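You operate a simulated robot arm through the tools that you are given. There is no shell and no other tool.

The job below is to be done with a simulated robot arm. You get a single attempt, and the scene is never put back.

Task
Inspect the wafer on the microscope at 20x and sort it by what the display says.
Fine: clean goes on the pass rest, dust or scratch on the rework rest; draw the stage out before you lift it; lamp off.

Only the result counts: the job must be done as asked and must still hold three seconds after the hand-in. Knocking over, shifting, dropping, spilling or breaking anything else fails it.

Robot
A 7-joint arm with a two-finger parallel gripper on a trunk, on a base that drives. Base frame: it is fixed to the floor where the robot stands at the start and does not move with it; the origin is under the middle of the robot, x ahead of it, y to its left, z up. Readings come in m, rad, newtons and seconds.
With the tool pointing down near the work surface it reaches from about 0.26 to 0.72 m from the robot's upright axis, wherever it stands. Its first joint turns from -2.897 to 2.897 rad. Places, roughly: black patterned wafer [2, 1.75, 1]; blue patterned wafer [1.75, 1.75, 1]; focus knob [1.8, 2.4, 1]; gold patterned wafer [1.75, 1.75, 1]; gold wafer (10x10x1 cm) [1.8, 2.2, 1]; lamp switch [2, 2.1, 0.9]; lens lever [1.8, 2.2, 1.1]; microscope display [1.7, 2.6, 1]; microscope stage [1.8, 2.2, 1]; pass rest [2, 2.5, 0.9]; rework rest [2, 2.7, 0.9]; stage knob [1.9, 2.1, 1]; teal case lid [1.75, 2.75, 1]; teal round case [1.75, 2.75, 1]; vacuum pen [2, 2, 1]. Payload 3.43 kg.
The TCP is the grasp point between the finger pads, 0.034 m short of the fingertips. In the tool frame z runs along the fingers and y along their closing line. Largest opening 0.128 m; finger width 0.024, thickness 0.012; the body of the gripper, 0.048 by 0.13 m, starts 0.096 m behind the TCP.
Orientation is that of the tool frame in the base frame, as a unit quaternion [w, x, y, z]. With the fingers straight down and closing along the base's y, the tool's x points along the base's -x, its y along +y and its z along -z.

Tools
- The arm moves only by the tool drive_tool. Its argument "moves" is a list of rows, each a list of 7 numbers: the shift along the base's x, y, z in units of 200 mm (1.0 is 200 mm), then the turn, a rotation vector about the base's x, y, z in units of 180 degrees (1.0 is 180 degrees), then the finger opening in m, from 0 to 0.128. In form: [[x, y, z, rx, ry, rz, grip], ...]. A call has 1 to 20 rows; each row is the pose to reach, as a shift and turn from the pose commanded when the call began. A call with a number of a shift or a turn outside -1 to 1 is refused whole. Each row takes 0.2 s and may step no farther than 0.05 m and 0.15 rad from the row before; otherwise, or with a gripper value out of range, the whole call is refused. Where a pose cannot be reached the arm comes as near as it can. A force on the tool above 40 N (or 10 N above the force at the start of the call, whichever is more), or a blocked arm, ends the call early, and 0.2 s more pass. The fingers move at their own pace (about 0.108 m/s each) and stop on an object; they squeeze with about 33 N. The grip force told is the motor's: it shows also when the fingers shut on nothing. Time passes only in rows, and 0.2 s behind the last, so rows that repeat a pose let the fingers close. It gives the time, the measured TCP pose, the force on the tool (base axes), the opening and the grip force at its end, in the units of the frame above (readings bear some noise), with the torque about the TCP (base axes, N m) and any sound that the robot's microphone picked up.
- Cameras (640 x 400 px; columns grow to the right, rows downward): "scene" is now at [-0.0033, 0.118, 1.4455]; the picture's right is [-0.23, -0.97, 0.00], its down [-0.54, 0.13, -0.83] and it looks along [0.81, -0.19, -0.56] (base axes); focal length 260 px, centre (320, 200). "wrist" rides on the gripper at [0.076, -0.011, -0.16] in the tool frame; the picture's right is [0.15, 0.99, 0.00], its down [-0.88, 0.13, -0.46] and it looks along [-0.45, 0.07, 0.89] (tool axes); focal length 234 px, centre (320, 200). There is no depth. A picture from a camera that has moved, and an enlarged one, comes with that camera's place and axes in the base frame and with its lens.
- camera(camera): a new picture of that camera. It takes no simulated time.
- slide_trunk(by): slides the trunk up (or, below 0, down) by that many m; the arm and the scene camera ride with it, the base frame stays. It gives what a move gives, with no picture.
- steer(legs): drives the robot by 1 to 6 legs, each [ahead, left, turn to the left] in m, m and rad, along the robot's own axes; the way and the turn of a leg run together, so that a leg with both is an arc; at most 1.5 m and 3.142 rad a leg. The arm and the cameras ride along, it lands a little off, and it stops where it bumps. It gives what a move gives.
- pan_tilt(pan, tilt): turns the head with the scene camera to pan (to the left, within 1.501 rad either way) and tilt (down, from -0.506 to 1.204), counted from straight ahead of the robot. It gives what a move gives.
- zoom(camera, box): a new picture of the part [left, top, right, bottom] of that camera's present view, enlarged. It takes no simulated time.
- hand_in(): hands the job in; it is judged then, once.

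Places have to be worked out from the pictures, the camera data and where the tool is seen. Open the gripper and draw the arm clear of the work before you hand the job in, unless the task says otherwise.

The tools are called after "Request:" by a JSON object that holds its "op" and its "data". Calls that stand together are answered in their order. drive_tool: Moves the arm, as the interface text tells. Its arguments: {"type":"object","properties":{"moves":{"type":"array","items":{"type":"array","items":{"type":"number"}}}},"required":["moves"]} The other tools are called the same way: slide_trunk (by) slides the trunk up or down; steer (legs) drives the base; pan_tilt (pan, tilt) turns the head that bears the scene camera; camera (camera) takes a picture; zoom (camera, box) takes an enlarged picture of a part of a camera's view; hand_in () hands the job in.

At the start:

```text
time_s: 0.0
tcp_pos: [0.4196, -0.0495, 1.1808]
orientation: [0.0, 0.0, 1.0, 0.0]
contact_force: [1.0, 0.5, 0.1]
wrist_torque: [-0.02, 0.01, 0.0]
finger_gap: 0.1281
gripper_force: 0.0
trunk travel left (down, up): [-0.15, 0.174]
robot x, y, heading: [-0.0017, -0.0016, -0.002]
head pan, tilt: [-0.227, 0.593]
```

scene: 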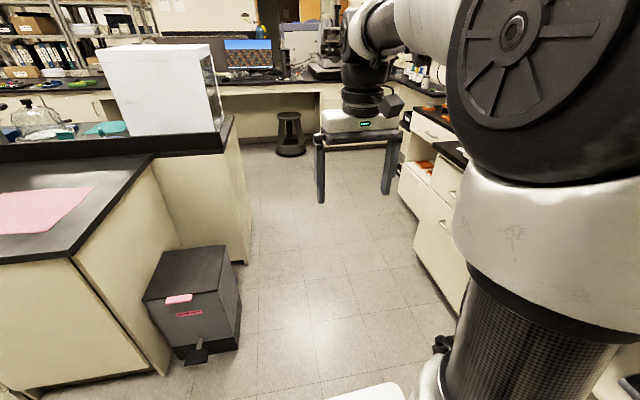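
wrist: 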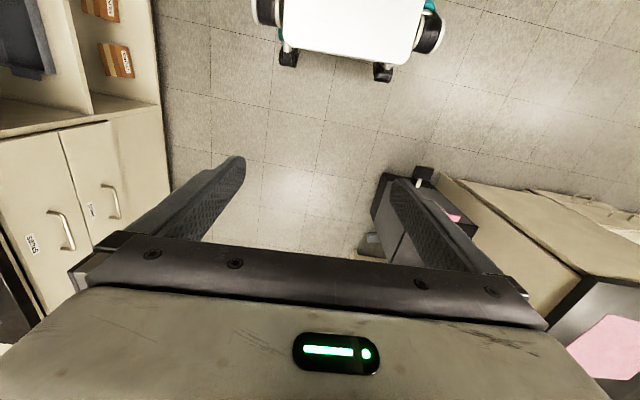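

The first pictures show the aisle only; the microscope should be ahead-left at about (1.8, 2.2). I turn the head to the left to look for it.

Request:
{"op": "pan_tilt", "data": {"pan": 0.85, "tilt": 0.25}}

Request:
{"op": "camera", "data": {"camera": "scene"}}

```text
time_s: 1.3
tcp_pos: [0.4211, -0.0498, 1.1815]
orientation: [0.0, 0.0, 1.0, 0.0]
contact_force: [-0.4, 0.0, 0.5]
wrist_torque: [-0.03, 0.0, 0.0]
finger_gap: 0.1279
gripper_force: 0.1
trunk travel left (down, up): [-0.15, 0.174]
robot x, y, heading: [-0.0037, -0.0008, 0.005]
head pan, tilt: [0.85, 0.25]
```

```text
taken
camera scene: at [-0.0279, 0.2081, 1.4771], right [0.75, -0.66, 0.0], down [-0.16, -0.19, -0.97], along [0.64, 0.73, -0.25], focal length 260 px, centre (320, 200)
```

scene: 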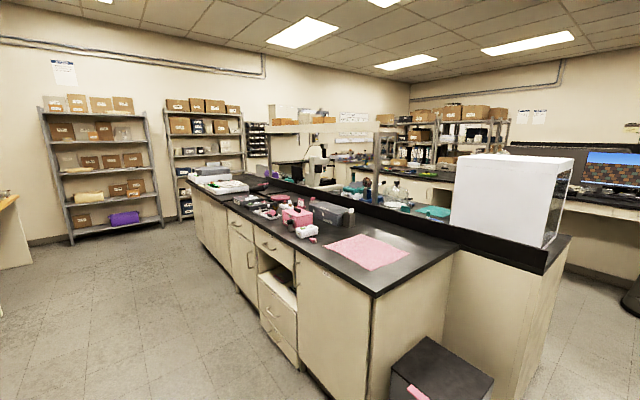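

The island bench stands between me and the microscope, which sits near the picture's middle. I enlarge it.

Request:
{"op": "zoom", "data": {"camera": "scene", "box": [220, 120, 480, 280]}}

Request:
{"op": "zoom", "data": {"camera": "scene", "box": [270, 130, 400, 210]}}

```text
2.46 times, centred on (350, 200) of scene
camera zoom: at [-0.0279, 0.2081, 1.4771], right [0.75, -0.66, 0.0], down [-0.16, -0.19, -0.97], along [0.64, 0.73, -0.25], focal length 639 px, centre (246, 200)
```

zoom: 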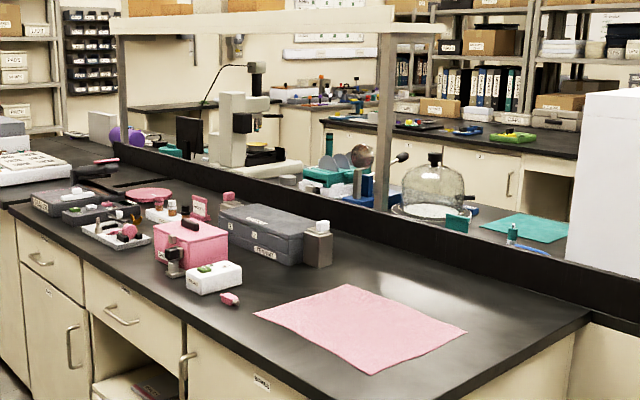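

```text
4.92 times, centred on (335, 170) of scene
camera zoom: at [-0.0279, 0.2081, 1.4771], right [0.75, -0.66, 0.0], down [-0.16, -0.19, -0.97], along [0.64, 0.73, -0.25], focal length 1278 px, centre (246, 348)
```

zoom: 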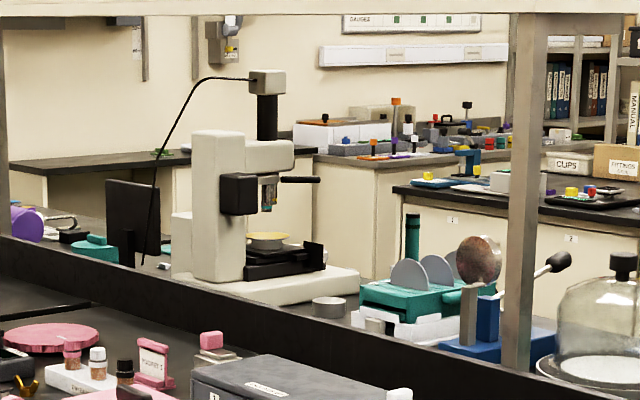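

The microscope stands on the far half of the island (about x 1.3–2.0) and faces the aisle beyond it. I'll drive round the near end of the island, first sideways to clear the bin, then ahead.

Request:
{"op": "steer", "data": {"legs": [[0.1, -0.38, 0], [1.5, 0, 0]]}}

Request:
{"op": "pan_tilt", "data": {"pan": 0.5, "tilt": 0.4}}

Request:
{"op": "camera", "data": {"camera": "scene"}}

```text
time_s: 12.7
tcp_pos: [2.0467, -0.4465, 1.1796]
orientation: [-0.001, 0.009, 1.0, 0.0]
contact_force: [0.0, -0.1, 0.1]
wrist_torque: [0.03, -0.02, 0.0]
finger_gap: 0.1279
gripper_force: 0.2
trunk travel left (down, up): [-0.15, 0.174]
robot x, y, heading: [1.6259, -0.392, -0.012]
head pan, tilt: [0.85, 0.25]
```

```text
time_s: 13.5
tcp_pos: [2.0459, -0.4473, 1.1805]
orientation: [0.001, 0.009, 1.0, 0.0]
contact_force: [0.0, 0.9, 0.9]
wrist_torque: [-0.02, -0.02, 0.01]
finger_gap: 0.1281
gripper_force: 0.1
trunk travel left (down, up): [-0.15, 0.174]
robot x, y, heading: [1.626, -0.3884, -0.014]
head pan, tilt: [0.499, 0.4]
```

```text
taken
camera scene: at [1.6215, -0.2074, 1.4631], right [0.46, -0.89, 0.0], down [-0.34, -0.18, -0.92], along [0.82, 0.43, -0.39], focal length 260 px, centre (320, 200)
```

scene: 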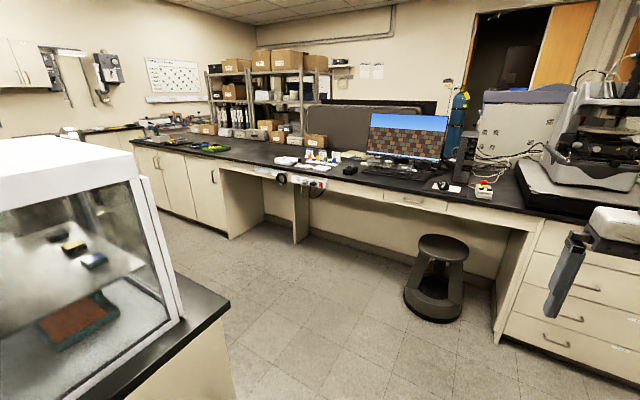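

The aisle beyond the island runs from x≈2.0 to x≈3.3, with a stool at about (3.2, -0.28). I drive to x≈2.55, turn left, and go up the aisle.

Request:
{"op": "steer", "data": {"legs": [[0.92, 0, 0], [0, 0, 1.571], [1.4, 0, 0]]}}

Request:
{"op": "pan_tilt", "data": {"pan": 0.6, "tilt": 0.5}}

Request:
{"op": "camera", "data": {"camera": "scene"}}

```text
time_s: 28.8
tcp_pos: [2.5725, 1.4245, 1.1812]
orientation: [0.0, 0.709, -0.706, 0.0]
contact_force: [-0.8, 0.2, 0.3]
wrist_torque: [0.02, 0.02, 0.02]
finger_gap: 0.1279
gripper_force: 0.1
trunk travel left (down, up): [-0.15, 0.174]
robot x, y, heading: [2.5224, 1.0048, 1.573]
head pan, tilt: [0.499, 0.4]
```

```text
time_s: 29.4
tcp_pos: [2.5721, 1.4254, 1.1807]
orientation: [0.0, 0.708, -0.706, 0.0]
contact_force: [0.5, 0.7, -0.6]
wrist_torque: [0.02, 0.02, 0.04]
finger_gap: 0.1279
gripper_force: 0.0
trunk travel left (down, up): [-0.15, 0.174]
robot x, y, heading: [2.526, 1.0056, 1.576]
head pan, tilt: [0.6, 0.499]
```

```text
taken
camera scene: at [2.3339, 0.9864, 1.454], right [0.82, 0.57, 0.0], down [0.27, -0.39, -0.88], along [-0.5, 0.72, -0.48], focal length 260 px, centre (320, 200)
```

scene: 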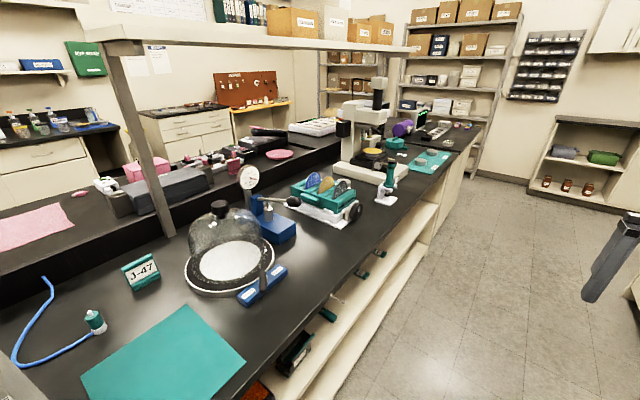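

The microscope is about a metre further up the aisle. I drive on to y≈2.3 and turn to face it.

Request:
{"op": "steer", "data": {"legs": [[1.3, 0, 0], [0, 0, 1.571]]}}

Request:
{"op": "pan_tilt", "data": {"pan": 0.1, "tilt": 0.75}}

Request:
{"op": "camera", "data": {"camera": "scene"}}

Request:
{"op": "camera", "data": {"camera": "wrist"}}

```text
time_s: 39.9
tcp_pos: [2.1021, 2.3508, 1.1815]
orientation: [0.0, 1.0, -0.004, 0.0]
contact_force: [0.4, 0.3, -0.4]
wrist_torque: [0.02, 0.02, 0.01]
finger_gap: 0.1278
gripper_force: 0.0
trunk travel left (down, up): [-0.15, 0.174]
robot x, y, heading: [2.5176, 2.2988, 3.133]
head pan, tilt: [0.6, 0.499]
```

```text
time_s: 40.8
tcp_pos: [2.1026, 2.3509, 1.1808]
orientation: [0.0, 1.0, -0.003, 0.0]
contact_force: [0.5, -0.5, -0.3]
wrist_torque: [0.0, 0.0, 0.03]
finger_gap: 0.1281
gripper_force: 0.1
trunk travel left (down, up): [-0.15, 0.174]
robot x, y, heading: [2.5266, 2.2982, 3.133]
head pan, tilt: [0.099, 0.75]
```

```text
taken
camera scene: at [2.5299, 2.1485, 1.432], right [-0.09, 1.0, 0.0], down [0.68, 0.06, -0.73], along [-0.73, -0.07, -0.68], focal length 260 px, centre (320, 200)
```

scene: 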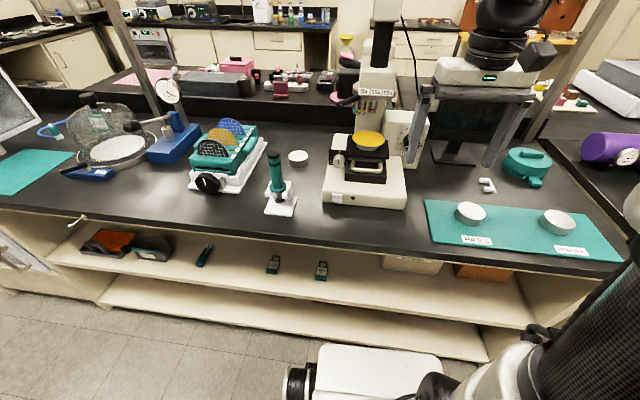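

```text
taken
camera wrist: at [2.1792, 2.3624, 1.3399], right [0.14, -0.99, 0.0], down [-0.88, -0.12, 0.46], along [-0.45, -0.06, -0.89], focal length 234 px, centre (320, 200)
```

wrist: 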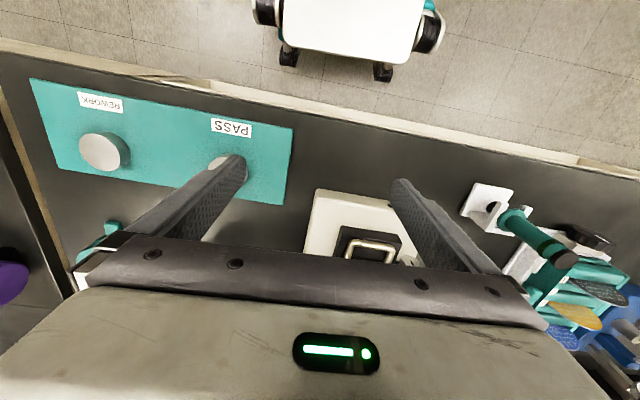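

I now face the microscope; the pass and rework rests lie on a teal mat to the right. I enlarge the microscope to see the lever, knobs, lamp switch and display.

Request:
{"op": "zoom", "data": {"camera": "scene", "box": [300, 80, 450, 220]}}

Request:
{"op": "zoom", "data": {"camera": "scene", "box": [330, 0, 550, 140]}}

Request:
{"op": "zoom", "data": {"camera": "scene", "box": [410, 150, 630, 270]}}

```text
2.86 times, centred on (375, 150) of scene
camera zoom: at [2.5299, 2.1485, 1.432], right [-0.09, 1.0, 0.0], down [0.68, 0.06, -0.73], along [-0.73, -0.07, -0.68], focal length 742 px, centre (163, 343)
```

zoom: 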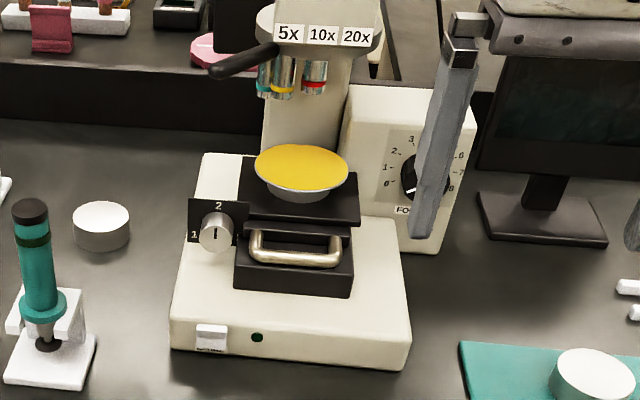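

```text
2.86 times, centred on (440, 70) of scene
camera zoom: at [2.5299, 2.1485, 1.432], right [-0.09, 1.0, 0.0], down [0.68, 0.06, -0.73], along [-0.73, -0.07, -0.68], focal length 742 px, centre (-23, 571)
```

zoom: 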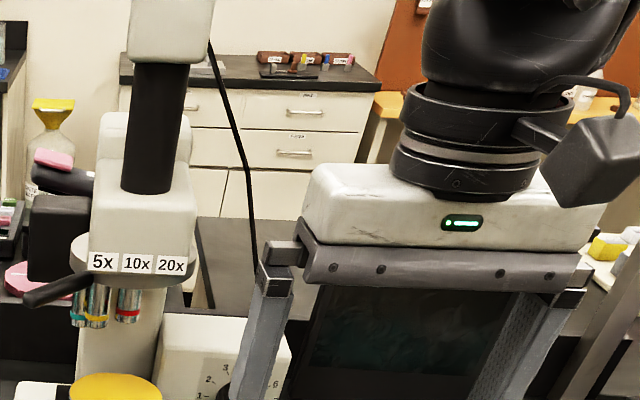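

```text
2.91 times, centred on (520, 210) of scene
camera zoom: at [2.5299, 2.1485, 1.432], right [-0.09, 1.0, 0.0], down [0.68, 0.06, -0.73], along [-0.73, -0.07, -0.68], focal length 755 px, centre (-262, 171)
```

zoom: 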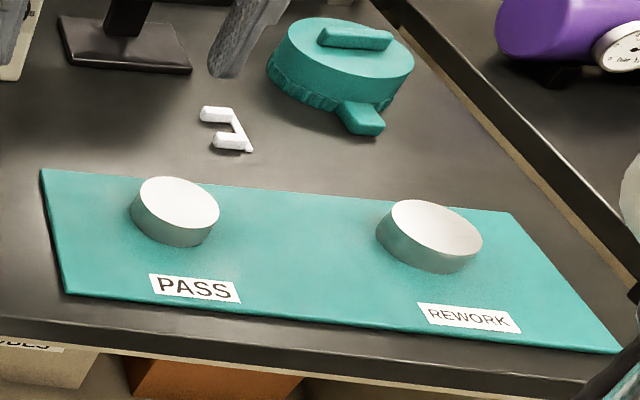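

The lens lever points at 5x, the stage carries the gold wafer, and there is a dial 0–8 for focus plus a 1/2 selector. The gripper hides the display, so I raise the arm and look at it.

Request:
{"op": "drive_tool", "data": {"moves": [[0, 0, 0.2, 0, 0, 0, 0.05], [0, 0, 0.4, 0, 0, 0, 0.0], [0, 0, 0.6, 0, 0, 0, 0.0], [0, 0, 0.8, 0, 0, 0, 0.0]]}}

Request:
{"op": "camera", "data": {"camera": "scene"}}

Request:
{"op": "zoom", "data": {"camera": "scene", "box": [400, 60, 560, 180]}}

```text
time_s: 41.8
tcp_pos: [2.1027, 2.3492, 1.3397]
orientation: [0.0, 1.0, -0.003, 0.0]
contact_force: [-0.7, 0.5, -0.4]
wrist_torque: [0.0, 0.0, 0.03]
finger_gap: 0.0
gripper_force: 33.3
trunk travel left (down, up): [-0.15, 0.174]
robot x, y, heading: [2.5226, 2.2984, 3.138]
head pan, tilt: [0.099, 0.75]
```

```text
taken
camera scene: at [2.5299, 2.1486, 1.432], right [-0.09, 1.0, 0.0], down [0.68, 0.06, -0.73], along [-0.73, -0.07, -0.68], focal length 260 px, centre (320, 200)
```

scene: 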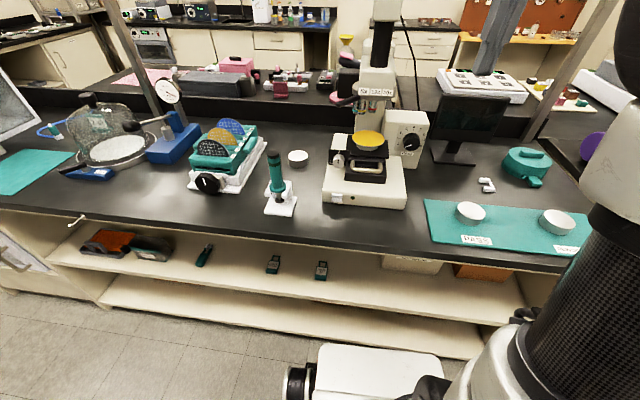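

```text
3.33 times, centred on (480, 120) of scene
camera zoom: at [2.5299, 2.1486, 1.432], right [-0.09, 1.0, 0.0], down [0.68, 0.06, -0.73], along [-0.73, -0.07, -0.68], focal length 865 px, centre (-213, 467)
```

zoom: 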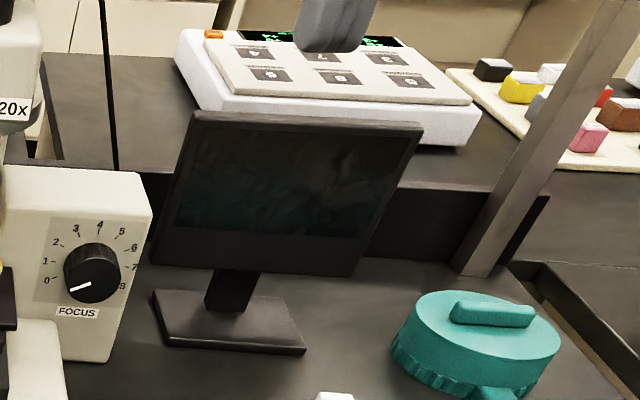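

The display is dark, so the lamp is off, and the focus pointer stands near 0. I look closer at the lever, lamp switch and stage knob.

Request:
{"op": "zoom", "data": {"camera": "scene", "box": [325, 60, 405, 120]}}

Request:
{"op": "zoom", "data": {"camera": "scene", "box": [320, 120, 430, 215]}}

Request:
{"op": "camera", "data": {"camera": "wrist"}}

```text
6.67 times, centred on (365, 90) of scene
camera zoom: at [2.5299, 2.1486, 1.432], right [-0.09, 1.0, 0.0], down [0.68, 0.06, -0.73], along [-0.73, -0.07, -0.68], focal length 1730 px, centre (20, 933)
```

zoom: 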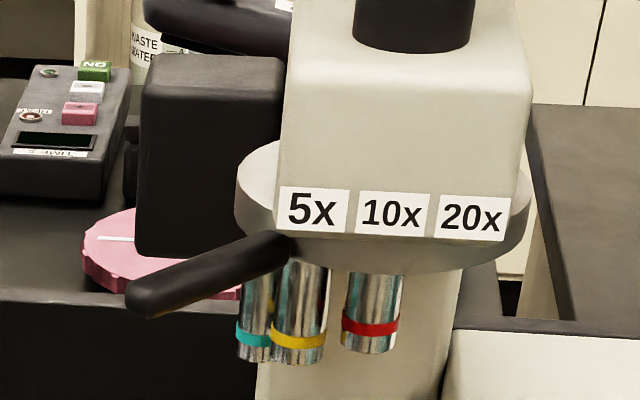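

```text
4.21 times, centred on (375, 168) of scene
camera zoom: at [2.5299, 2.1486, 1.432], right [-0.09, 1.0, 0.0], down [0.68, 0.06, -0.73], along [-0.73, -0.07, -0.68], focal length 1093 px, centre (88, 337)
```

zoom: 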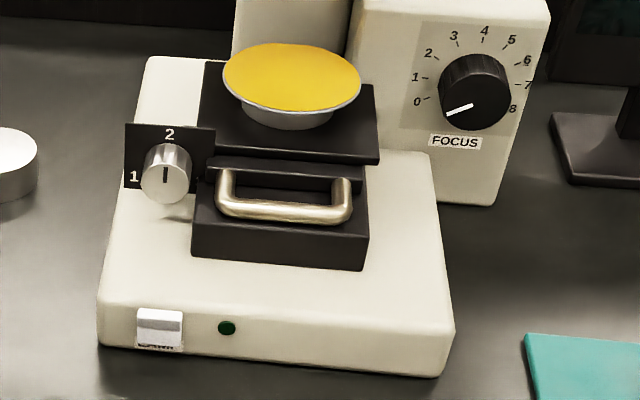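

```text
taken
camera wrist: at [2.1783, 2.3601, 1.4992], right [0.14, -0.99, 0.0], down [-0.88, -0.12, 0.46], along [-0.45, -0.06, -0.89], focal length 234 px, centre (320, 200)
```

wrist: 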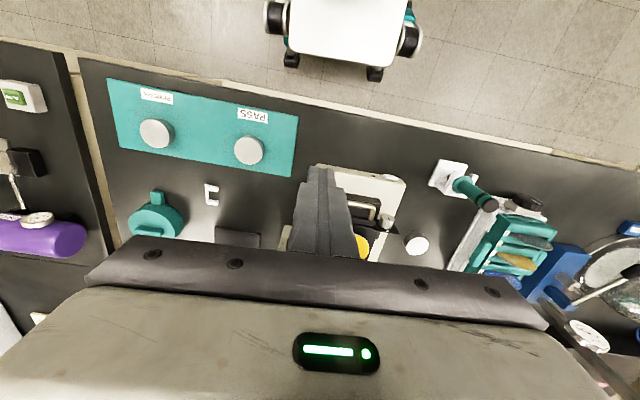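

The lamp LED is dark and the stage knob points at 2. I enlarge the lamp switch, stage knob and lever parts more, as zooms stay sharp.

Request:
{"op": "zoom", "data": {"camera": "scene", "box": [325, 185, 357, 205]}}

Request:
{"op": "zoom", "data": {"camera": "scene", "box": [328, 145, 376, 180]}}

Request:
{"op": "zoom", "data": {"camera": "scene", "box": [385, 120, 433, 150]}}

```text
16.00 times, centred on (341, 195) of scene
camera zoom: at [2.5299, 2.1486, 1.432], right [-0.09, 1.0, 0.0], down [0.68, 0.06, -0.73], along [-0.73, -0.07, -0.68], focal length 4153 px, centre (-16, 280)
```

zoom: 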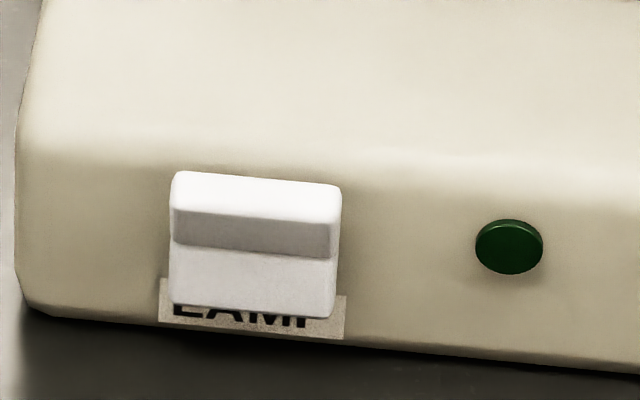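

```text
11.43 times, centred on (352, 162) of scene
camera zoom: at [2.5299, 2.1486, 1.432], right [-0.09, 1.0, 0.0], down [0.68, 0.06, -0.73], along [-0.73, -0.07, -0.68], focal length 2966 px, centre (-46, 629)
```

zoom: 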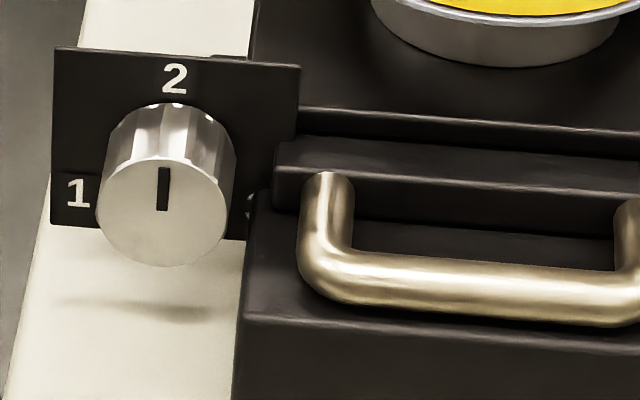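

```text
13.33 times, centred on (409, 135) of scene
camera zoom: at [2.5299, 2.1486, 1.432], right [-0.09, 1.0, 0.0], down [0.68, 0.06, -0.73], along [-0.73, -0.07, -0.68], focal length 3461 px, centre (-867, 1067)
```

zoom: 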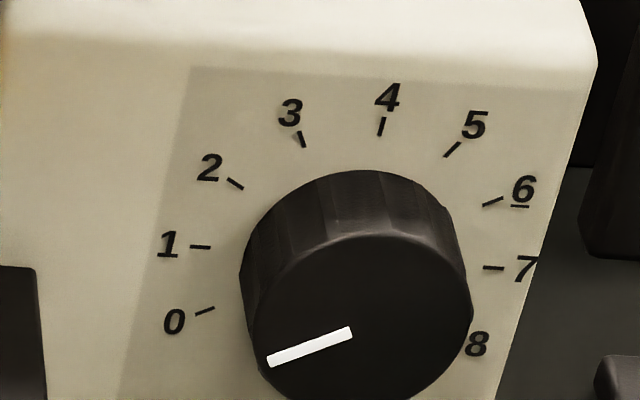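

The rocker shows its upper half sticking out (lamp off), at about y=2.144, z 0.917–0.95, front x≈1.985. I bring the closed fingers above and in front of it first.

Request:
{"op": "drive_tool", "data": {"moves": [[-0.04, -0.17, -0.17, 0, 0, 0, 0], [-0.08, -0.33, -0.34, 0, 0, 0, 0], [-0.12, -0.5, -0.5, 0, 0, 0, 0], [-0.16, -0.66, -0.66, 0, 0, 0, 0], [-0.2, -0.82, -0.83, 0, 0, 0, 0], [-0.2, -0.99, -0.99, 0, 0, 0, 0]]}}

Request:
{"op": "camera", "data": {"camera": "scene"}}

```text
time_s: 43.2
tcp_pos: [2.0615, 2.1505, 1.1409]
orientation: [0.0, 1.0, -0.003, 0.0]
contact_force: [0.5, -0.2, 0.1]
wrist_torque: [0.0, -0.03, 0.0]
finger_gap: 0.0002
gripper_force: 33.2
trunk travel left (down, up): [-0.15, 0.174]
robot x, y, heading: [2.523, 2.2974, 3.134]
head pan, tilt: [0.099, 0.75]
```

```text
taken
camera scene: at [2.5299, 2.1486, 1.432], right [-0.09, 1.0, 0.0], down [0.68, 0.06, -0.73], along [-0.73, -0.07, -0.68], focal length 260 px, centre (320, 200)
```

scene: 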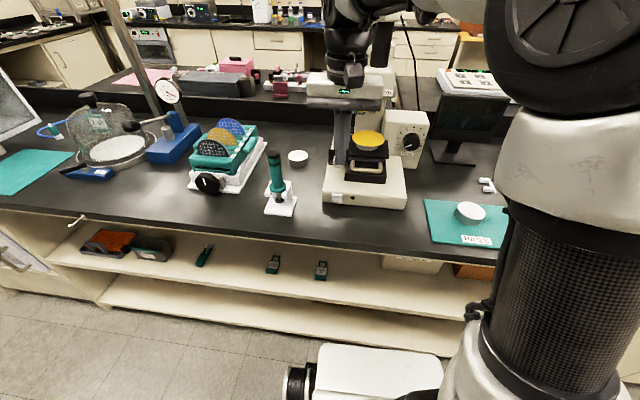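

The gripper hangs in front of the scope at y≈2.15. I lower it so the fingertips come to z≈0.942, still about 5 cm in front of the switch, and check by zoom.

Request:
{"op": "drive_tool", "data": {"moves": [[0, -0.01, -0.2, 0, 0, 0, 0], [0, -0.02, -0.4, 0, 0, 0, 0], [0, -0.03, -0.6, 0, 0, 0, 0], [0, -0.03, -0.8, 0, 0, 0, 0], [-0.0, -0.03, -0.82, 0, 0, 0, 0]]}}

Request:
{"op": "zoom", "data": {"camera": "scene", "box": [315, 160, 379, 210]}}

```text
time_s: 44.4
tcp_pos: [2.064, 2.1463, 0.9774]
orientation: [0.0, 1.0, -0.004, -0.001]
contact_force: [0.3, 0.3, 0.5]
wrist_torque: [0.04, -0.02, 0.03]
finger_gap: 0.0002
gripper_force: 33.0
trunk travel left (down, up): [-0.15, 0.174]
robot x, y, heading: [2.5231, 2.2945, 3.137]
head pan, tilt: [0.099, 0.75]
```

```text
8.00 times, centred on (347, 185) of scene
camera zoom: at [2.5298, 2.1485, 1.432], right [-0.09, 1.0, 0.0], down [0.68, 0.06, -0.73], along [-0.73, -0.07, -0.68], focal length 2076 px, centre (104, 320)
```

zoom: 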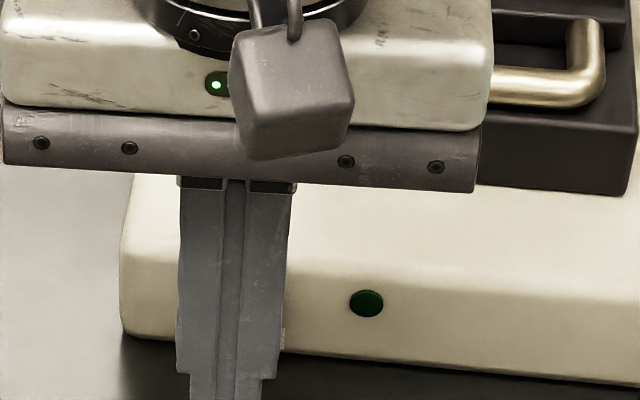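

The finger seam lines up with the switch. I push gently toward -x in small steps to press the upper half.

Request:
{"op": "drive_tool", "data": {"moves": [[-0.15, 0, 0, 0, 0, 0, 0], [-0.25, 0, 0, 0, 0, 0, 0], [-0.29, 0, 0, 0, 0, 0, 0], [-0.32, 0, 0, 0, 0, 0, 0]]}}

Request:
{"op": "zoom", "data": {"camera": "scene", "box": [315, 160, 379, 210]}}

```text
time_s: 45.4
tcp_pos: [1.9981, 2.1472, 0.978]
orientation: [0.0, 1.0, -0.003, 0.0]
contact_force: [0.1, -0.3, -1.3]
wrist_torque: [0.01, -0.02, 0.01]
finger_gap: 0.0
gripper_force: 33.2
trunk travel left (down, up): [-0.15, 0.174]
robot x, y, heading: [2.5228, 2.3001, 3.138]
head pan, tilt: [0.099, 0.75]
```

```text
8.00 times, centred on (347, 185) of scene
camera zoom: at [2.5298, 2.1485, 1.432], right [-0.09, 1.0, 0.0], down [0.68, 0.06, -0.73], along [-0.73, -0.07, -0.68], focal length 2076 px, centre (104, 320)
```

zoom: 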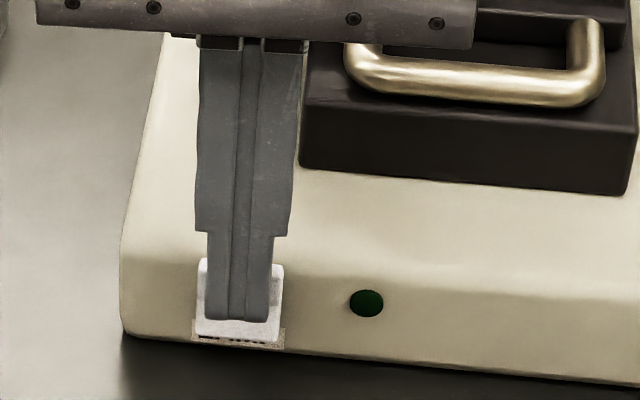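

The tips are right in front of the switch but slightly high (tip z≈0.944; the upper face spans about 0.933–0.941). I back off, drop 9 mm, and push again.

Request:
{"op": "drive_tool", "data": {"moves": [[0.06, -0.01, 0, 0, 0, 0, 0], [0.06, -0.01, -0.045, 0, 0, 0, 0], [0.0, -0.01, -0.045, 0, 0, 0, 0], [-0.02, -0.01, -0.045, 0, 0, 0, 0], [-0.04, -0.01, -0.045, 0, 0, 0, 0], [-0.06, -0.01, -0.045, 0, 0, 0, 0]]}}

Request:
{"op": "zoom", "data": {"camera": "scene", "box": [315, 160, 379, 210]}}

```text
time_s: 46.9
tcp_pos: [1.9952, 2.1443, 0.968]
orientation: [-0.001, 1.0, -0.002, 0.009]
contact_force: [11.1, 0.7, 5.5]
wrist_torque: [0.1, -0.23, -0.03]
finger_gap: 0.0
gripper_force: 33.0
trunk travel left (down, up): [-0.15, 0.174]
robot x, y, heading: [2.5205, 2.3016, 3.139]
head pan, tilt: [0.099, 0.75]
stopped in row 6: the force on the tool passed its limit at 41 N (the readings are from after the stop); the commanded pose is now the measured one
```

```text
8.00 times, centred on (347, 185) of scene
camera zoom: at [2.5323, 2.1489, 1.4321], right [-0.09, 1.0, 0.0], down [0.68, 0.06, -0.73], along [-0.73, -0.07, -0.68], focal length 2076 px, centre (104, 320)
```

zoom: 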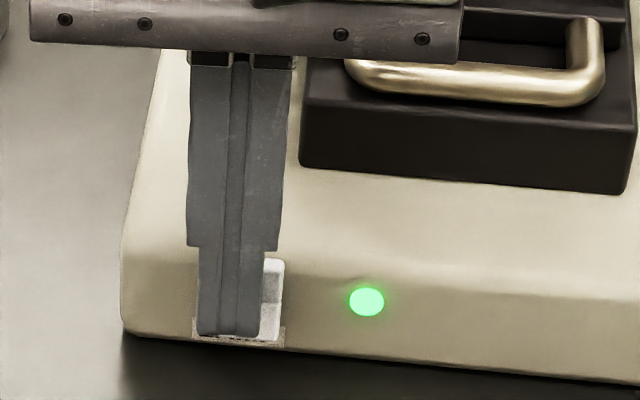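

The green LED is lit, so the lamp is on. I back off, lift, and look at the display and switch.

Request:
{"op": "drive_tool", "data": {"moves": [[0.15, 0, 0, 0, 0, 0, 0], [0.3, 0, 0.1, 0, 0, 0, 0], [0.3, 0, 0.3, 0, 0, 0, 0], [0.3, 0, 0.5, 0, 0, 0, 0], [0.3, 0, 0.7, 0, 0, 0, 0]]}}

Request:
{"op": "camera", "data": {"camera": "scene"}}

Request:
{"op": "zoom", "data": {"camera": "scene", "box": [420, 80, 530, 165]}}

Request:
{"op": "zoom", "data": {"camera": "scene", "box": [325, 185, 357, 205]}}

```text
time_s: 48.1
tcp_pos: [2.0529, 2.1448, 1.108]
orientation: [-0.001, 1.0, -0.003, 0.009]
contact_force: [-0.6, 0.9, -0.2]
wrist_torque: [-0.02, -0.02, 0.02]
finger_gap: 0.0001
gripper_force: 33.0
trunk travel left (down, up): [-0.15, 0.174]
robot x, y, heading: [2.5188, 2.2974, 3.134]
head pan, tilt: [0.099, 0.75]
```

```text
taken
camera scene: at [2.5306, 2.1486, 1.432], right [-0.09, 1.0, 0.0], down [0.68, 0.06, -0.73], along [-0.73, -0.07, -0.68], focal length 260 px, centre (320, 200)
```

scene: 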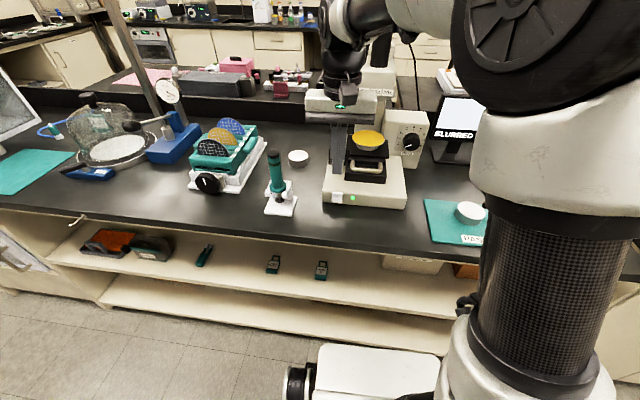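

```text
4.71 times, centred on (475, 122) of scene
camera zoom: at [2.5306, 2.1486, 1.432], right [-0.09, 1.0, 0.0], down [0.68, 0.06, -0.73], along [-0.73, -0.07, -0.68], focal length 1221 px, centre (-409, 565)
```

zoom: 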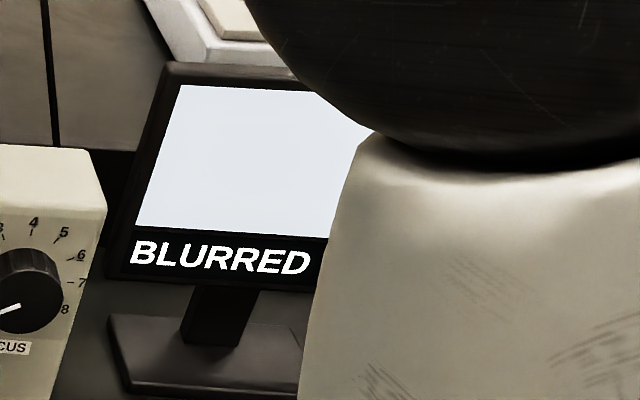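

```text
16.00 times, centred on (341, 195) of scene
camera zoom: at [2.5306, 2.1486, 1.432], right [-0.09, 1.0, 0.0], down [0.68, 0.06, -0.73], along [-0.73, -0.07, -0.68], focal length 4153 px, centre (-16, 280)
```

zoom: 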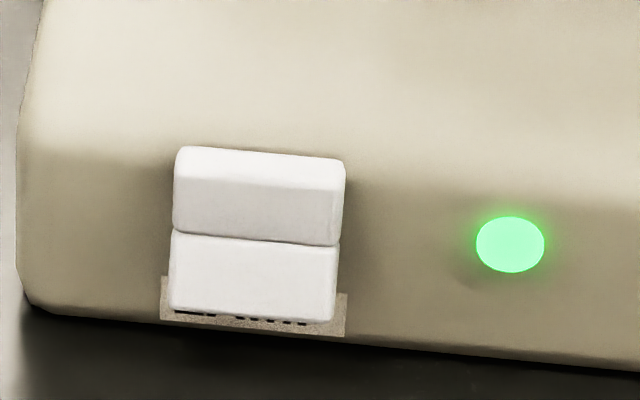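

The lamp is on and the display says BLURRED. Before turning the lens lever I need its exact place, so I raise the trunk for a second viewpoint to triangulate.

Request:
{"op": "slide_trunk", "data": {"by": 0.17}}

Request:
{"op": "zoom", "data": {"camera": "scene", "box": [310, 80, 430, 180]}}

```text
time_s: 50.0
tcp_pos: [2.054, 2.145, 1.279]
orientation: [-0.001, 1.0, -0.002, 0.009]
contact_force: [0.2, -0.4, 0.4]
wrist_torque: [0.0, -0.06, -0.02]
finger_gap: 0.0
gripper_force: 32.6
trunk travel left (down, up): [-0.32, 0.004]
robot x, y, heading: [2.5256, 2.3023, 3.132]
head pan, tilt: [0.099, 0.75]
```

```text
4.00 times, centred on (370, 130) of scene
camera zoom: at [2.5306, 2.1486, 1.6019], right [-0.09, 1.0, 0.0], down [0.68, 0.06, -0.73], along [-0.73, -0.07, -0.68], focal length 1038 px, centre (120, 480)
```

zoom: 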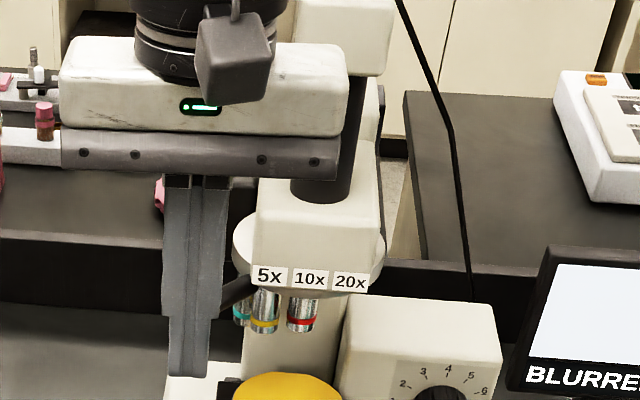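

The display is now visible, but the fingers hide the lever tip. I move the gripper to the left by 13 cm and look again.

Request:
{"op": "drive_tool", "data": {"moves": [[0.1, -0.2, 0, 0, 0, 0, 0], [0.1, -0.4, 0, 0, 0, 0, 0], [0.1, -0.65, 0, 0, 0, 0, 0]]}}

Request:
{"op": "zoom", "data": {"camera": "scene", "box": [325, 120, 405, 170]}}

Request:
{"op": "zoom", "data": {"camera": "scene", "box": [320, 150, 430, 235]}}

```text
time_s: 50.8
tcp_pos: [2.0744, 2.0131, 1.2783]
orientation: [-0.002, 1.0, -0.003, 0.009]
contact_force: [-1.0, 0.0, 0.5]
wrist_torque: [0.02, -0.01, 0.0]
finger_gap: 0.0
gripper_force: 33.2
trunk travel left (down, up): [-0.32, 0.004]
robot x, y, heading: [2.5247, 2.3009, 3.136]
head pan, tilt: [0.099, 0.75]
```

```text
8.00 times, centred on (365, 145) of scene
camera zoom: at [2.5304, 2.1481, 1.6019], right [-0.09, 1.0, 0.0], down [0.68, 0.06, -0.73], along [-0.73, -0.07, -0.68], focal length 2076 px, centre (-40, 640)
```

zoom: 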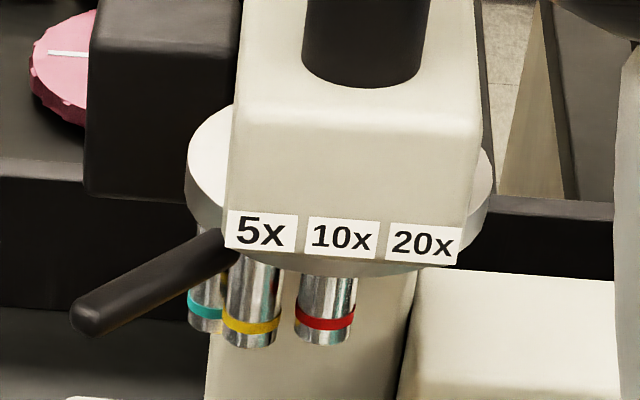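

```text
4.71 times, centred on (375, 192) of scene
camera zoom: at [2.5304, 2.1481, 1.6019], right [-0.09, 1.0, 0.0], down [0.68, 0.06, -0.73], along [-0.73, -0.07, -0.68], focal length 1221 px, centre (61, 235)
```

zoom: 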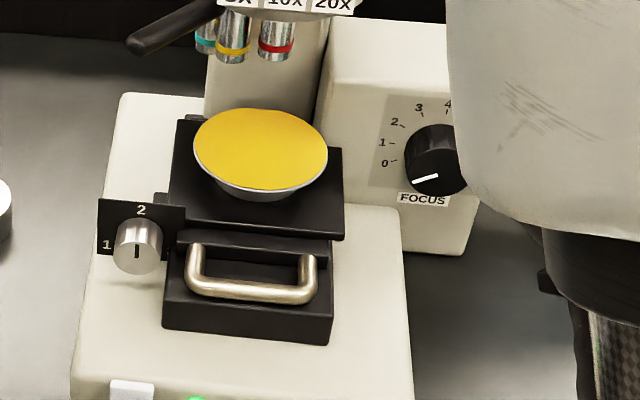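

Triangulation gives the lever tip at about (1.874, 2.136, 1.159) and the turret axis near (1.762, 2.235), so 5x to 20x is a swing of some 80° toward +y. I pitch the tool 45° forward so that the gripper body stays clear of the scope head, and move it near the lever's left side.

Request:
{"op": "drive_tool", "data": {"moves": [[0, 0.05, 0, 0, 0.04, 0, 0], [0, 0.1, 0, 0, 0.08, 0, 0], [-0.05, 0.15, -0.05, 0, 0.12, 0, 0], [-0.2, 0.2, -0.15, 0, 0.16, 0, 0], [-0.4, 0.25, -0.3, 0, 0.2, 0, 0], [-0.6, 0.27, -0.4, 0, 0.24, 0, 0], [-0.8, 0.27, -0.5, 0, 0.25, 0, 0], [-0.9, 0.27, -0.59, 0, 0.25, 0, 0]]}}

Request:
{"op": "zoom", "data": {"camera": "scene", "box": [305, 120, 405, 190]}}

Request:
{"op": "camera", "data": {"camera": "wrist"}}

```text
refused: row 5 steps farther than a row can; nothing moved
```

```text
5.71 times, centred on (355, 155) of scene
camera zoom: at [2.5304, 2.1481, 1.6019], right [-0.09, 1.0, 0.0], down [0.68, 0.06, -0.73], along [-0.73, -0.07, -0.68], focal length 1483 px, centre (120, 457)
```

zoom: 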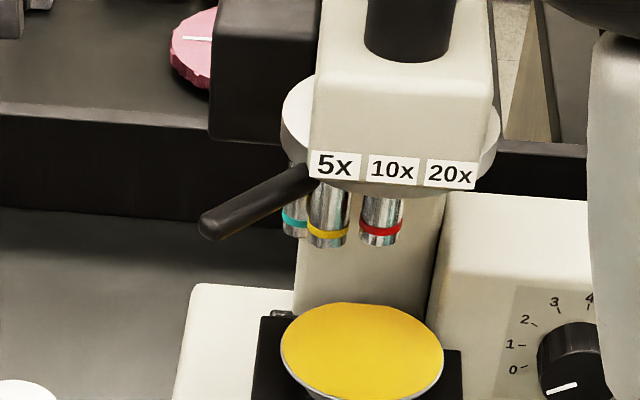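

```text
taken
camera wrist: at [2.1475, 2.024, 1.4392], right [0.14, -0.99, 0.0], down [-0.89, -0.13, 0.44], along [-0.44, -0.06, -0.9], focal length 234 px, centre (320, 200)
```

wrist: 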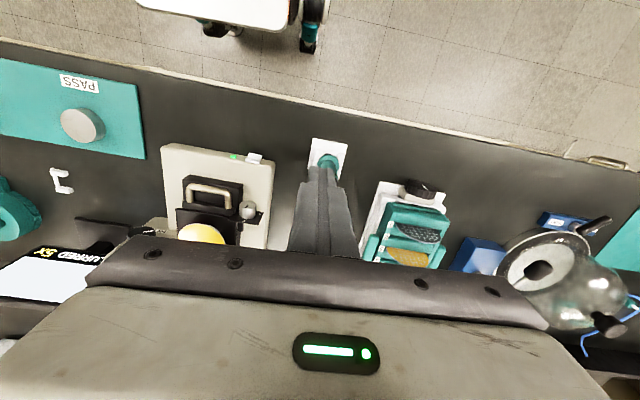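

A row was too long, so the call was refused; the wrist picture shows the display also reads 5x. I resend with finer rows.

Request:
{"op": "drive_tool", "data": {"moves": [[0, 0.05, 0, 0, 0.04, 0, 0], [0, 0.1, 0, 0, 0.08, 0, 0], [-0.05, 0.15, -0.05, 0, 0.12, 0, 0], [-0.18, 0.19, -0.14, 0, 0.16, 0, 0], [-0.32, 0.23, -0.24, 0, 0.2, 0, 0], [-0.48, 0.27, -0.34, 0, 0.24, 0, 0], [-0.66, 0.27, -0.44, 0, 0.25, 0, 0], [-0.8, 0.27, -0.54, 0, 0.25, 0, 0], [-0.9, 0.27, -0.59, 0, 0.25, 0, 0]]}}

Request:
{"op": "zoom", "data": {"camera": "scene", "box": [305, 120, 405, 190]}}

Request:
{"op": "camera", "data": {"camera": "wrist"}}

```text
time_s: 52.8
tcp_pos: [1.8921, 2.0697, 1.1595]
orientation: [0.0, 0.927, -0.003, -0.375]
contact_force: [0.3, 0.1, -0.8]
wrist_torque: [0.01, 0.02, 0.0]
finger_gap: 0.0
gripper_force: 32.5
trunk travel left (down, up): [-0.32, 0.004]
robot x, y, heading: [2.5243, 2.2977, 3.136]
head pan, tilt: [0.099, 0.75]
```

```text
5.71 times, centred on (355, 155) of scene
camera zoom: at [2.5304, 2.1486, 1.602], right [-0.09, 1.0, 0.0], down [0.68, 0.06, -0.73], along [-0.73, -0.07, -0.68], focal length 1483 px, centre (120, 457)
```

zoom: 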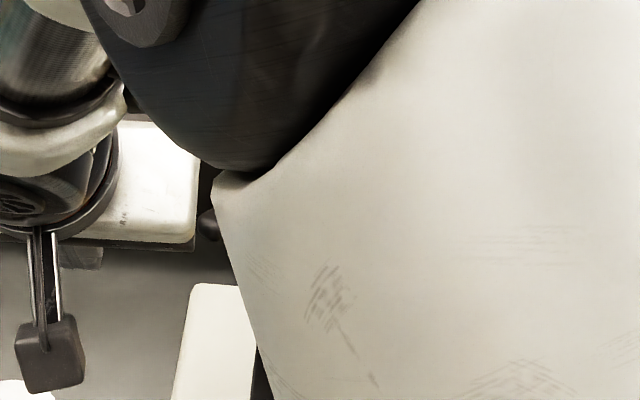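

```text
taken
camera wrist: at [2.0586, 2.0793, 1.2218], right [0.1, -0.99, -0.1], down [-0.32, -0.13, 0.94], along [-0.94, -0.06, -0.33], focal length 234 px, centre (320, 200)
```

wrist: 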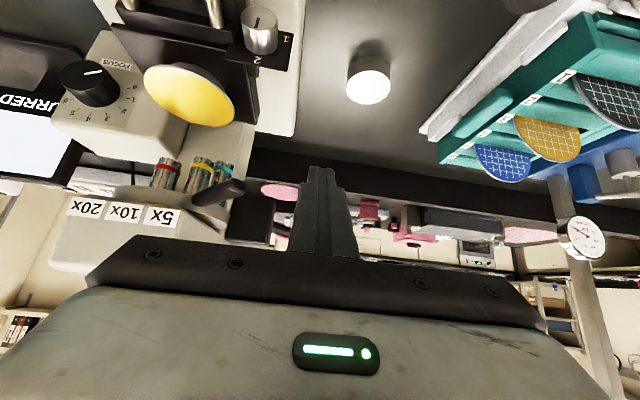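

The wrist picture confirms the lever tip near (1.874, 2.135, 1.153). I slide the fingers to its left side and sweep it along an arc to the middle (10x) first.

Request:
{"op": "drive_tool", "data": {"moves": [[-0.12, 0.05, 0, 0, 0, 0, 0], [-0.22, 0.15, 0, 0, 0, 0, 0], [-0.22, 0.25, 0, 0, 0, 0, 0], [-0.19, 0.32, 0, 0, 0, 0, 0], [-0.15, 0.36, 0, 0, 0, 0, 0], [-0.12, 0.4, 0, 0, 0, 0, 0], [-0.09, 0.434, 0, 0, 0, 0, 0], [-0.065, 0.475, 0, 0, 0, 0, 0], [-0.04, 0.516, 0, 0, 0, 0, 0], [-0.02, 0.56, 0, 0, 0, 0, 0], [-0.003, 0.604, 0, 0, 0, 0, 0], [0.01, 0.65, 0, 0, 0, 0, 0], [0.022, 0.696, 0, 0, 0, 0, 0]]}}

Request:
{"op": "camera", "data": {"camera": "wrist"}}

Request:
{"op": "camera", "data": {"camera": "scene"}}

```text
time_s: 55.6
tcp_pos: [1.8984, 2.2083, 1.1617]
orientation: [0.0, 0.927, -0.003, -0.375]
contact_force: [-1.1, -0.6, 0.3]
wrist_torque: [0.0, 0.02, 0.01]
finger_gap: 0.0
gripper_force: 32.4
trunk travel left (down, up): [-0.32, 0.004]
robot x, y, heading: [2.5279, 2.2974, 3.137]
head pan, tilt: [0.099, 0.75]
```

```text
taken
camera wrist: at [2.063, 2.2197, 1.2225], right [0.1, -0.99, -0.1], down [-0.32, -0.13, 0.94], along [-0.94, -0.06, -0.33], focal length 234 px, centre (320, 200)
```

wrist: 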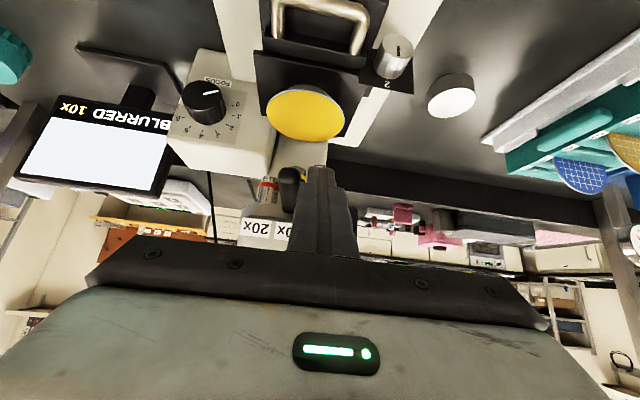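

```text
taken
camera scene: at [2.5306, 2.1487, 1.602], right [-0.09, 1.0, 0.0], down [0.68, 0.06, -0.73], along [-0.73, -0.07, -0.68], focal length 260 px, centre (320, 200)
```

scene: 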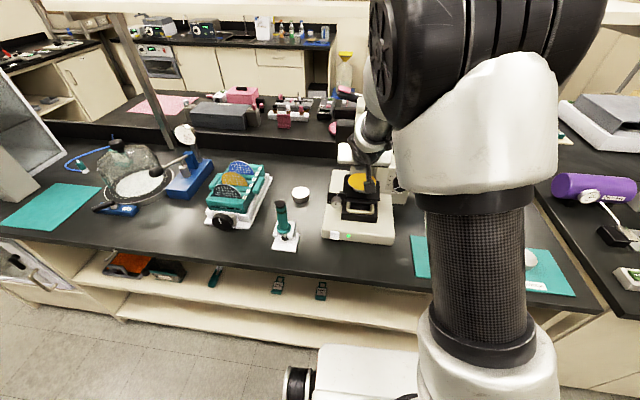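

The display now reads 10x. I continue the arc to the 20x position.

Request:
{"op": "drive_tool", "data": {"moves": [[0.007, 0.048, 0, 0, 0, 0, 0], [0.012, 0.095, 0, 0, 0, 0, 0], [0.012, 0.142, 0, 0, 0, 0, 0], [0.01, 0.19, 0, 0, 0, 0, 0], [0.003, 0.238, 0, 0, 0, 0, 0], [-0.005, 0.285, 0, 0, 0, 0, 0], [-0.018, 0.33, 0, 0, 0, 0, 0], [-0.033, 0.376, 0, 0, 0, 0, 0], [-0.048, 0.41, 0, 0, 0, 0, 0], [-0.062, 0.442, 0, 0, 0, 0, 0], [-0.085, 0.484, 0, 0, 0, 0, 0]]}}

Request:
{"op": "camera", "data": {"camera": "wrist"}}

```text
time_s: 58.0
tcp_pos: [1.8871, 2.2888, 1.1575]
orientation: [0.006, 0.928, 0.007, -0.371]
contact_force: [3.3, -5.8, -3.0]
wrist_torque: [-0.12, -0.06, 0.12]
finger_gap: 0.0
gripper_force: 33.1
trunk travel left (down, up): [-0.32, 0.004]
robot x, y, heading: [2.5245, 2.3004, 3.136]
head pan, tilt: [0.099, 0.75]
stopped in row 11: the force on the tool passed its limit at 45 N (the readings are from after the stop); the commanded pose is now the measured one
```

```text
taken
camera wrist: at [2.0523, 2.3032, 1.2198], right [0.12, -0.99, -0.1], down [-0.32, -0.13, 0.94], along [-0.94, -0.08, -0.33], focal length 234 px, centre (320, 200)
```

wrist: 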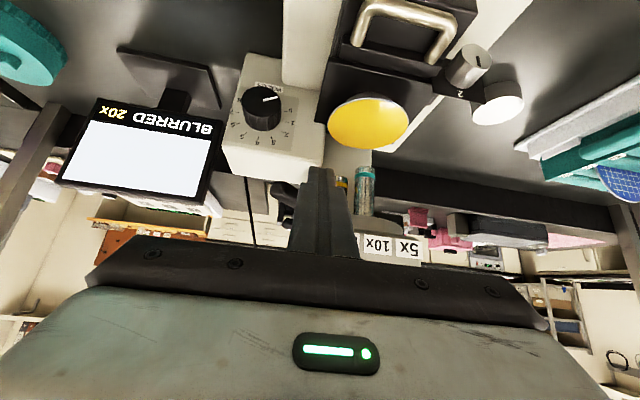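

The display now reads 20x and the lever is against its stop. I back the tool off along +x and pitch it to horizontal, preparing for the focus knob at about (1.81, 2.363, 1.015).

Request:
{"op": "drive_tool", "data": {"moves": [[0.1, -0.05, 0, 0, 0, 0, 0], [0.3, -0.05, 0, 0, 0.03, 0, 0], [0.5, 0.05, 0, 0, 0.07, 0, 0], [0.65, 0.2, 0, 0, 0.11, 0, 0], [0.7, 0.3, -0.05, 0, 0.15, 0, 0], [0.7, 0.35, -0.1, 0, 0.19, 0, 0], [0.7, 0.36, -0.2, 0, 0.23, 0, 0], [0.7, 0.365, -0.3, 0, 0.258, 0, 0]]}}

Request:
{"op": "camera", "data": {"camera": "wrist"}}

Request:
{"op": "camera", "data": {"camera": "scene"}}

```text
time_s: 59.8
tcp_pos: [2.0267, 2.3647, 1.0979]
orientation: [-0.003, -0.705, -0.006, 0.709]
contact_force: [-0.2, 0.0, 0.7]
wrist_torque: [-0.01, 0.0, 0.01]
finger_gap: 0.0001
gripper_force: 32.7
out of reach, approached as far as the arm can: row 4, 5, 6, 7
trunk travel left (down, up): [-0.32, 0.004]
robot x, y, heading: [2.528, 2.2997, 3.135]
head pan, tilt: [0.099, 0.75]
```

```text
taken
camera wrist: at [2.1852, 2.3796, 1.0207], right [0.01, -0.99, -0.15], down [0.46, -0.13, 0.88], along [-0.89, -0.08, 0.45], focal length 234 px, centre (320, 200)
```

wrist: 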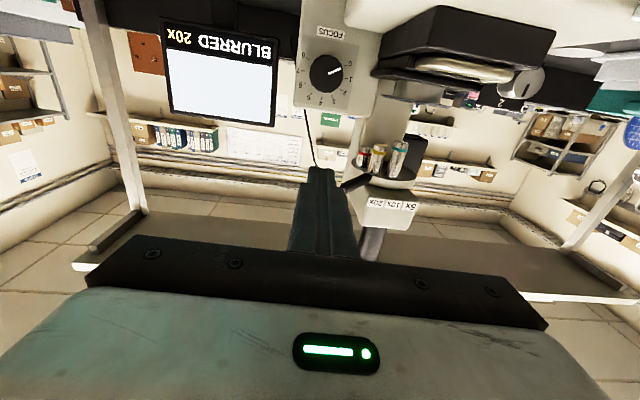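

```text
taken
camera scene: at [2.5312, 2.1483, 1.6021], right [-0.1, 1.0, 0.0], down [0.68, 0.06, -0.73], along [-0.73, -0.07, -0.68], focal length 260 px, centre (320, 200)
```

scene: 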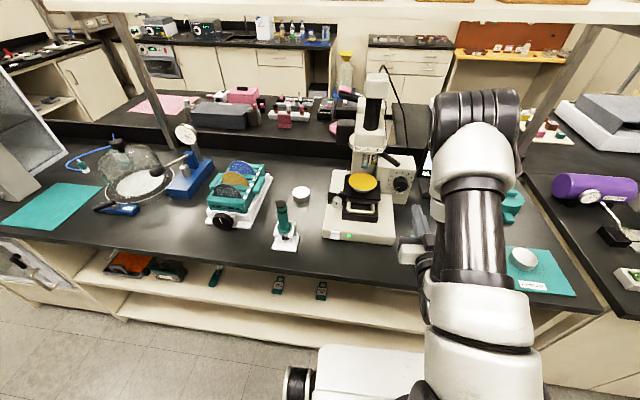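

The tool is horizontal and the wrist camera sees the dial; the knob axis is at about y=2.367, z=1.011. I open the fingers and roll the tool +90° about x so a long clockwise turn is free.

Request:
{"op": "drive_tool", "data": {"moves": [[-0.1, 0, 0, 0.045, 0, 0, 0.03], [-0.2, 0, 0, 0.09, 0, 0, 0.05], [-0.2, 0, -0.1, 0.135, 0, 0, 0.075], [-0.2, 0, -0.15, 0.18, 0, 0, 0.075], [-0.2, 0.01, -0.2, 0.225, 0, 0, 0.075], [-0.2, 0.01, -0.25, 0.27, 0, 0, 0.075], [-0.2, 0.01, -0.3, 0.315, 0, 0, 0.075], [-0.2, 0.01, -0.35, 0.36, 0, 0, 0.075], [-0.2, 0.01, -0.4, 0.405, 0, 0, 0.075], [-0.2, 0.01, -0.434, 0.45, 0, 0, 0.075], [-0.2, 0.01, -0.434, 0.495, 0, 0, 0.075]]}}

Request:
{"op": "camera", "data": {"camera": "wrist"}}

Request:
{"op": "zoom", "data": {"camera": "scene", "box": [330, 140, 470, 240]}}

```text
time_s: 62.2
tcp_pos: [1.986, 2.3657, 1.0115]
orientation: [-0.494, 0.504, 0.501, -0.5]
contact_force: [0.5, 0.1, 0.4]
wrist_torque: [-0.02, 0.03, 0.03]
finger_gap: 0.0749
gripper_force: 0.1
trunk travel left (down, up): [-0.32, 0.004]
robot x, y, heading: [2.5253, 2.2959, 3.143]
head pan, tilt: [0.099, 0.75]
```

```text
taken
camera wrist: at [2.1454, 2.4428, 1.0234], right [0.01, 0.14, -0.99], down [0.46, -0.88, -0.12], along [-0.89, -0.45, -0.07], focal length 234 px, centre (320, 200)
```

wrist: 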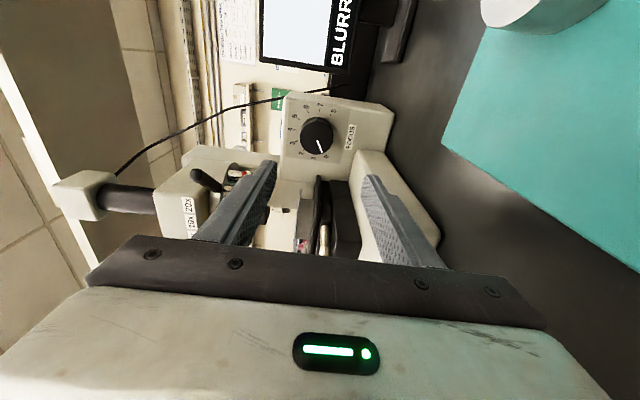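

```text
4.00 times, centred on (400, 190) of scene
camera zoom: at [2.5313, 2.1482, 1.602], right [-0.1, 1.0, 0.0], down [0.68, 0.07, -0.73], along [-0.73, -0.07, -0.68], focal length 1038 px, centre (0, 240)
```

zoom: 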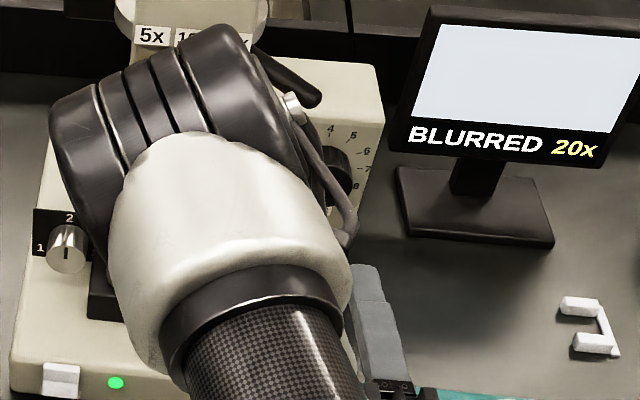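

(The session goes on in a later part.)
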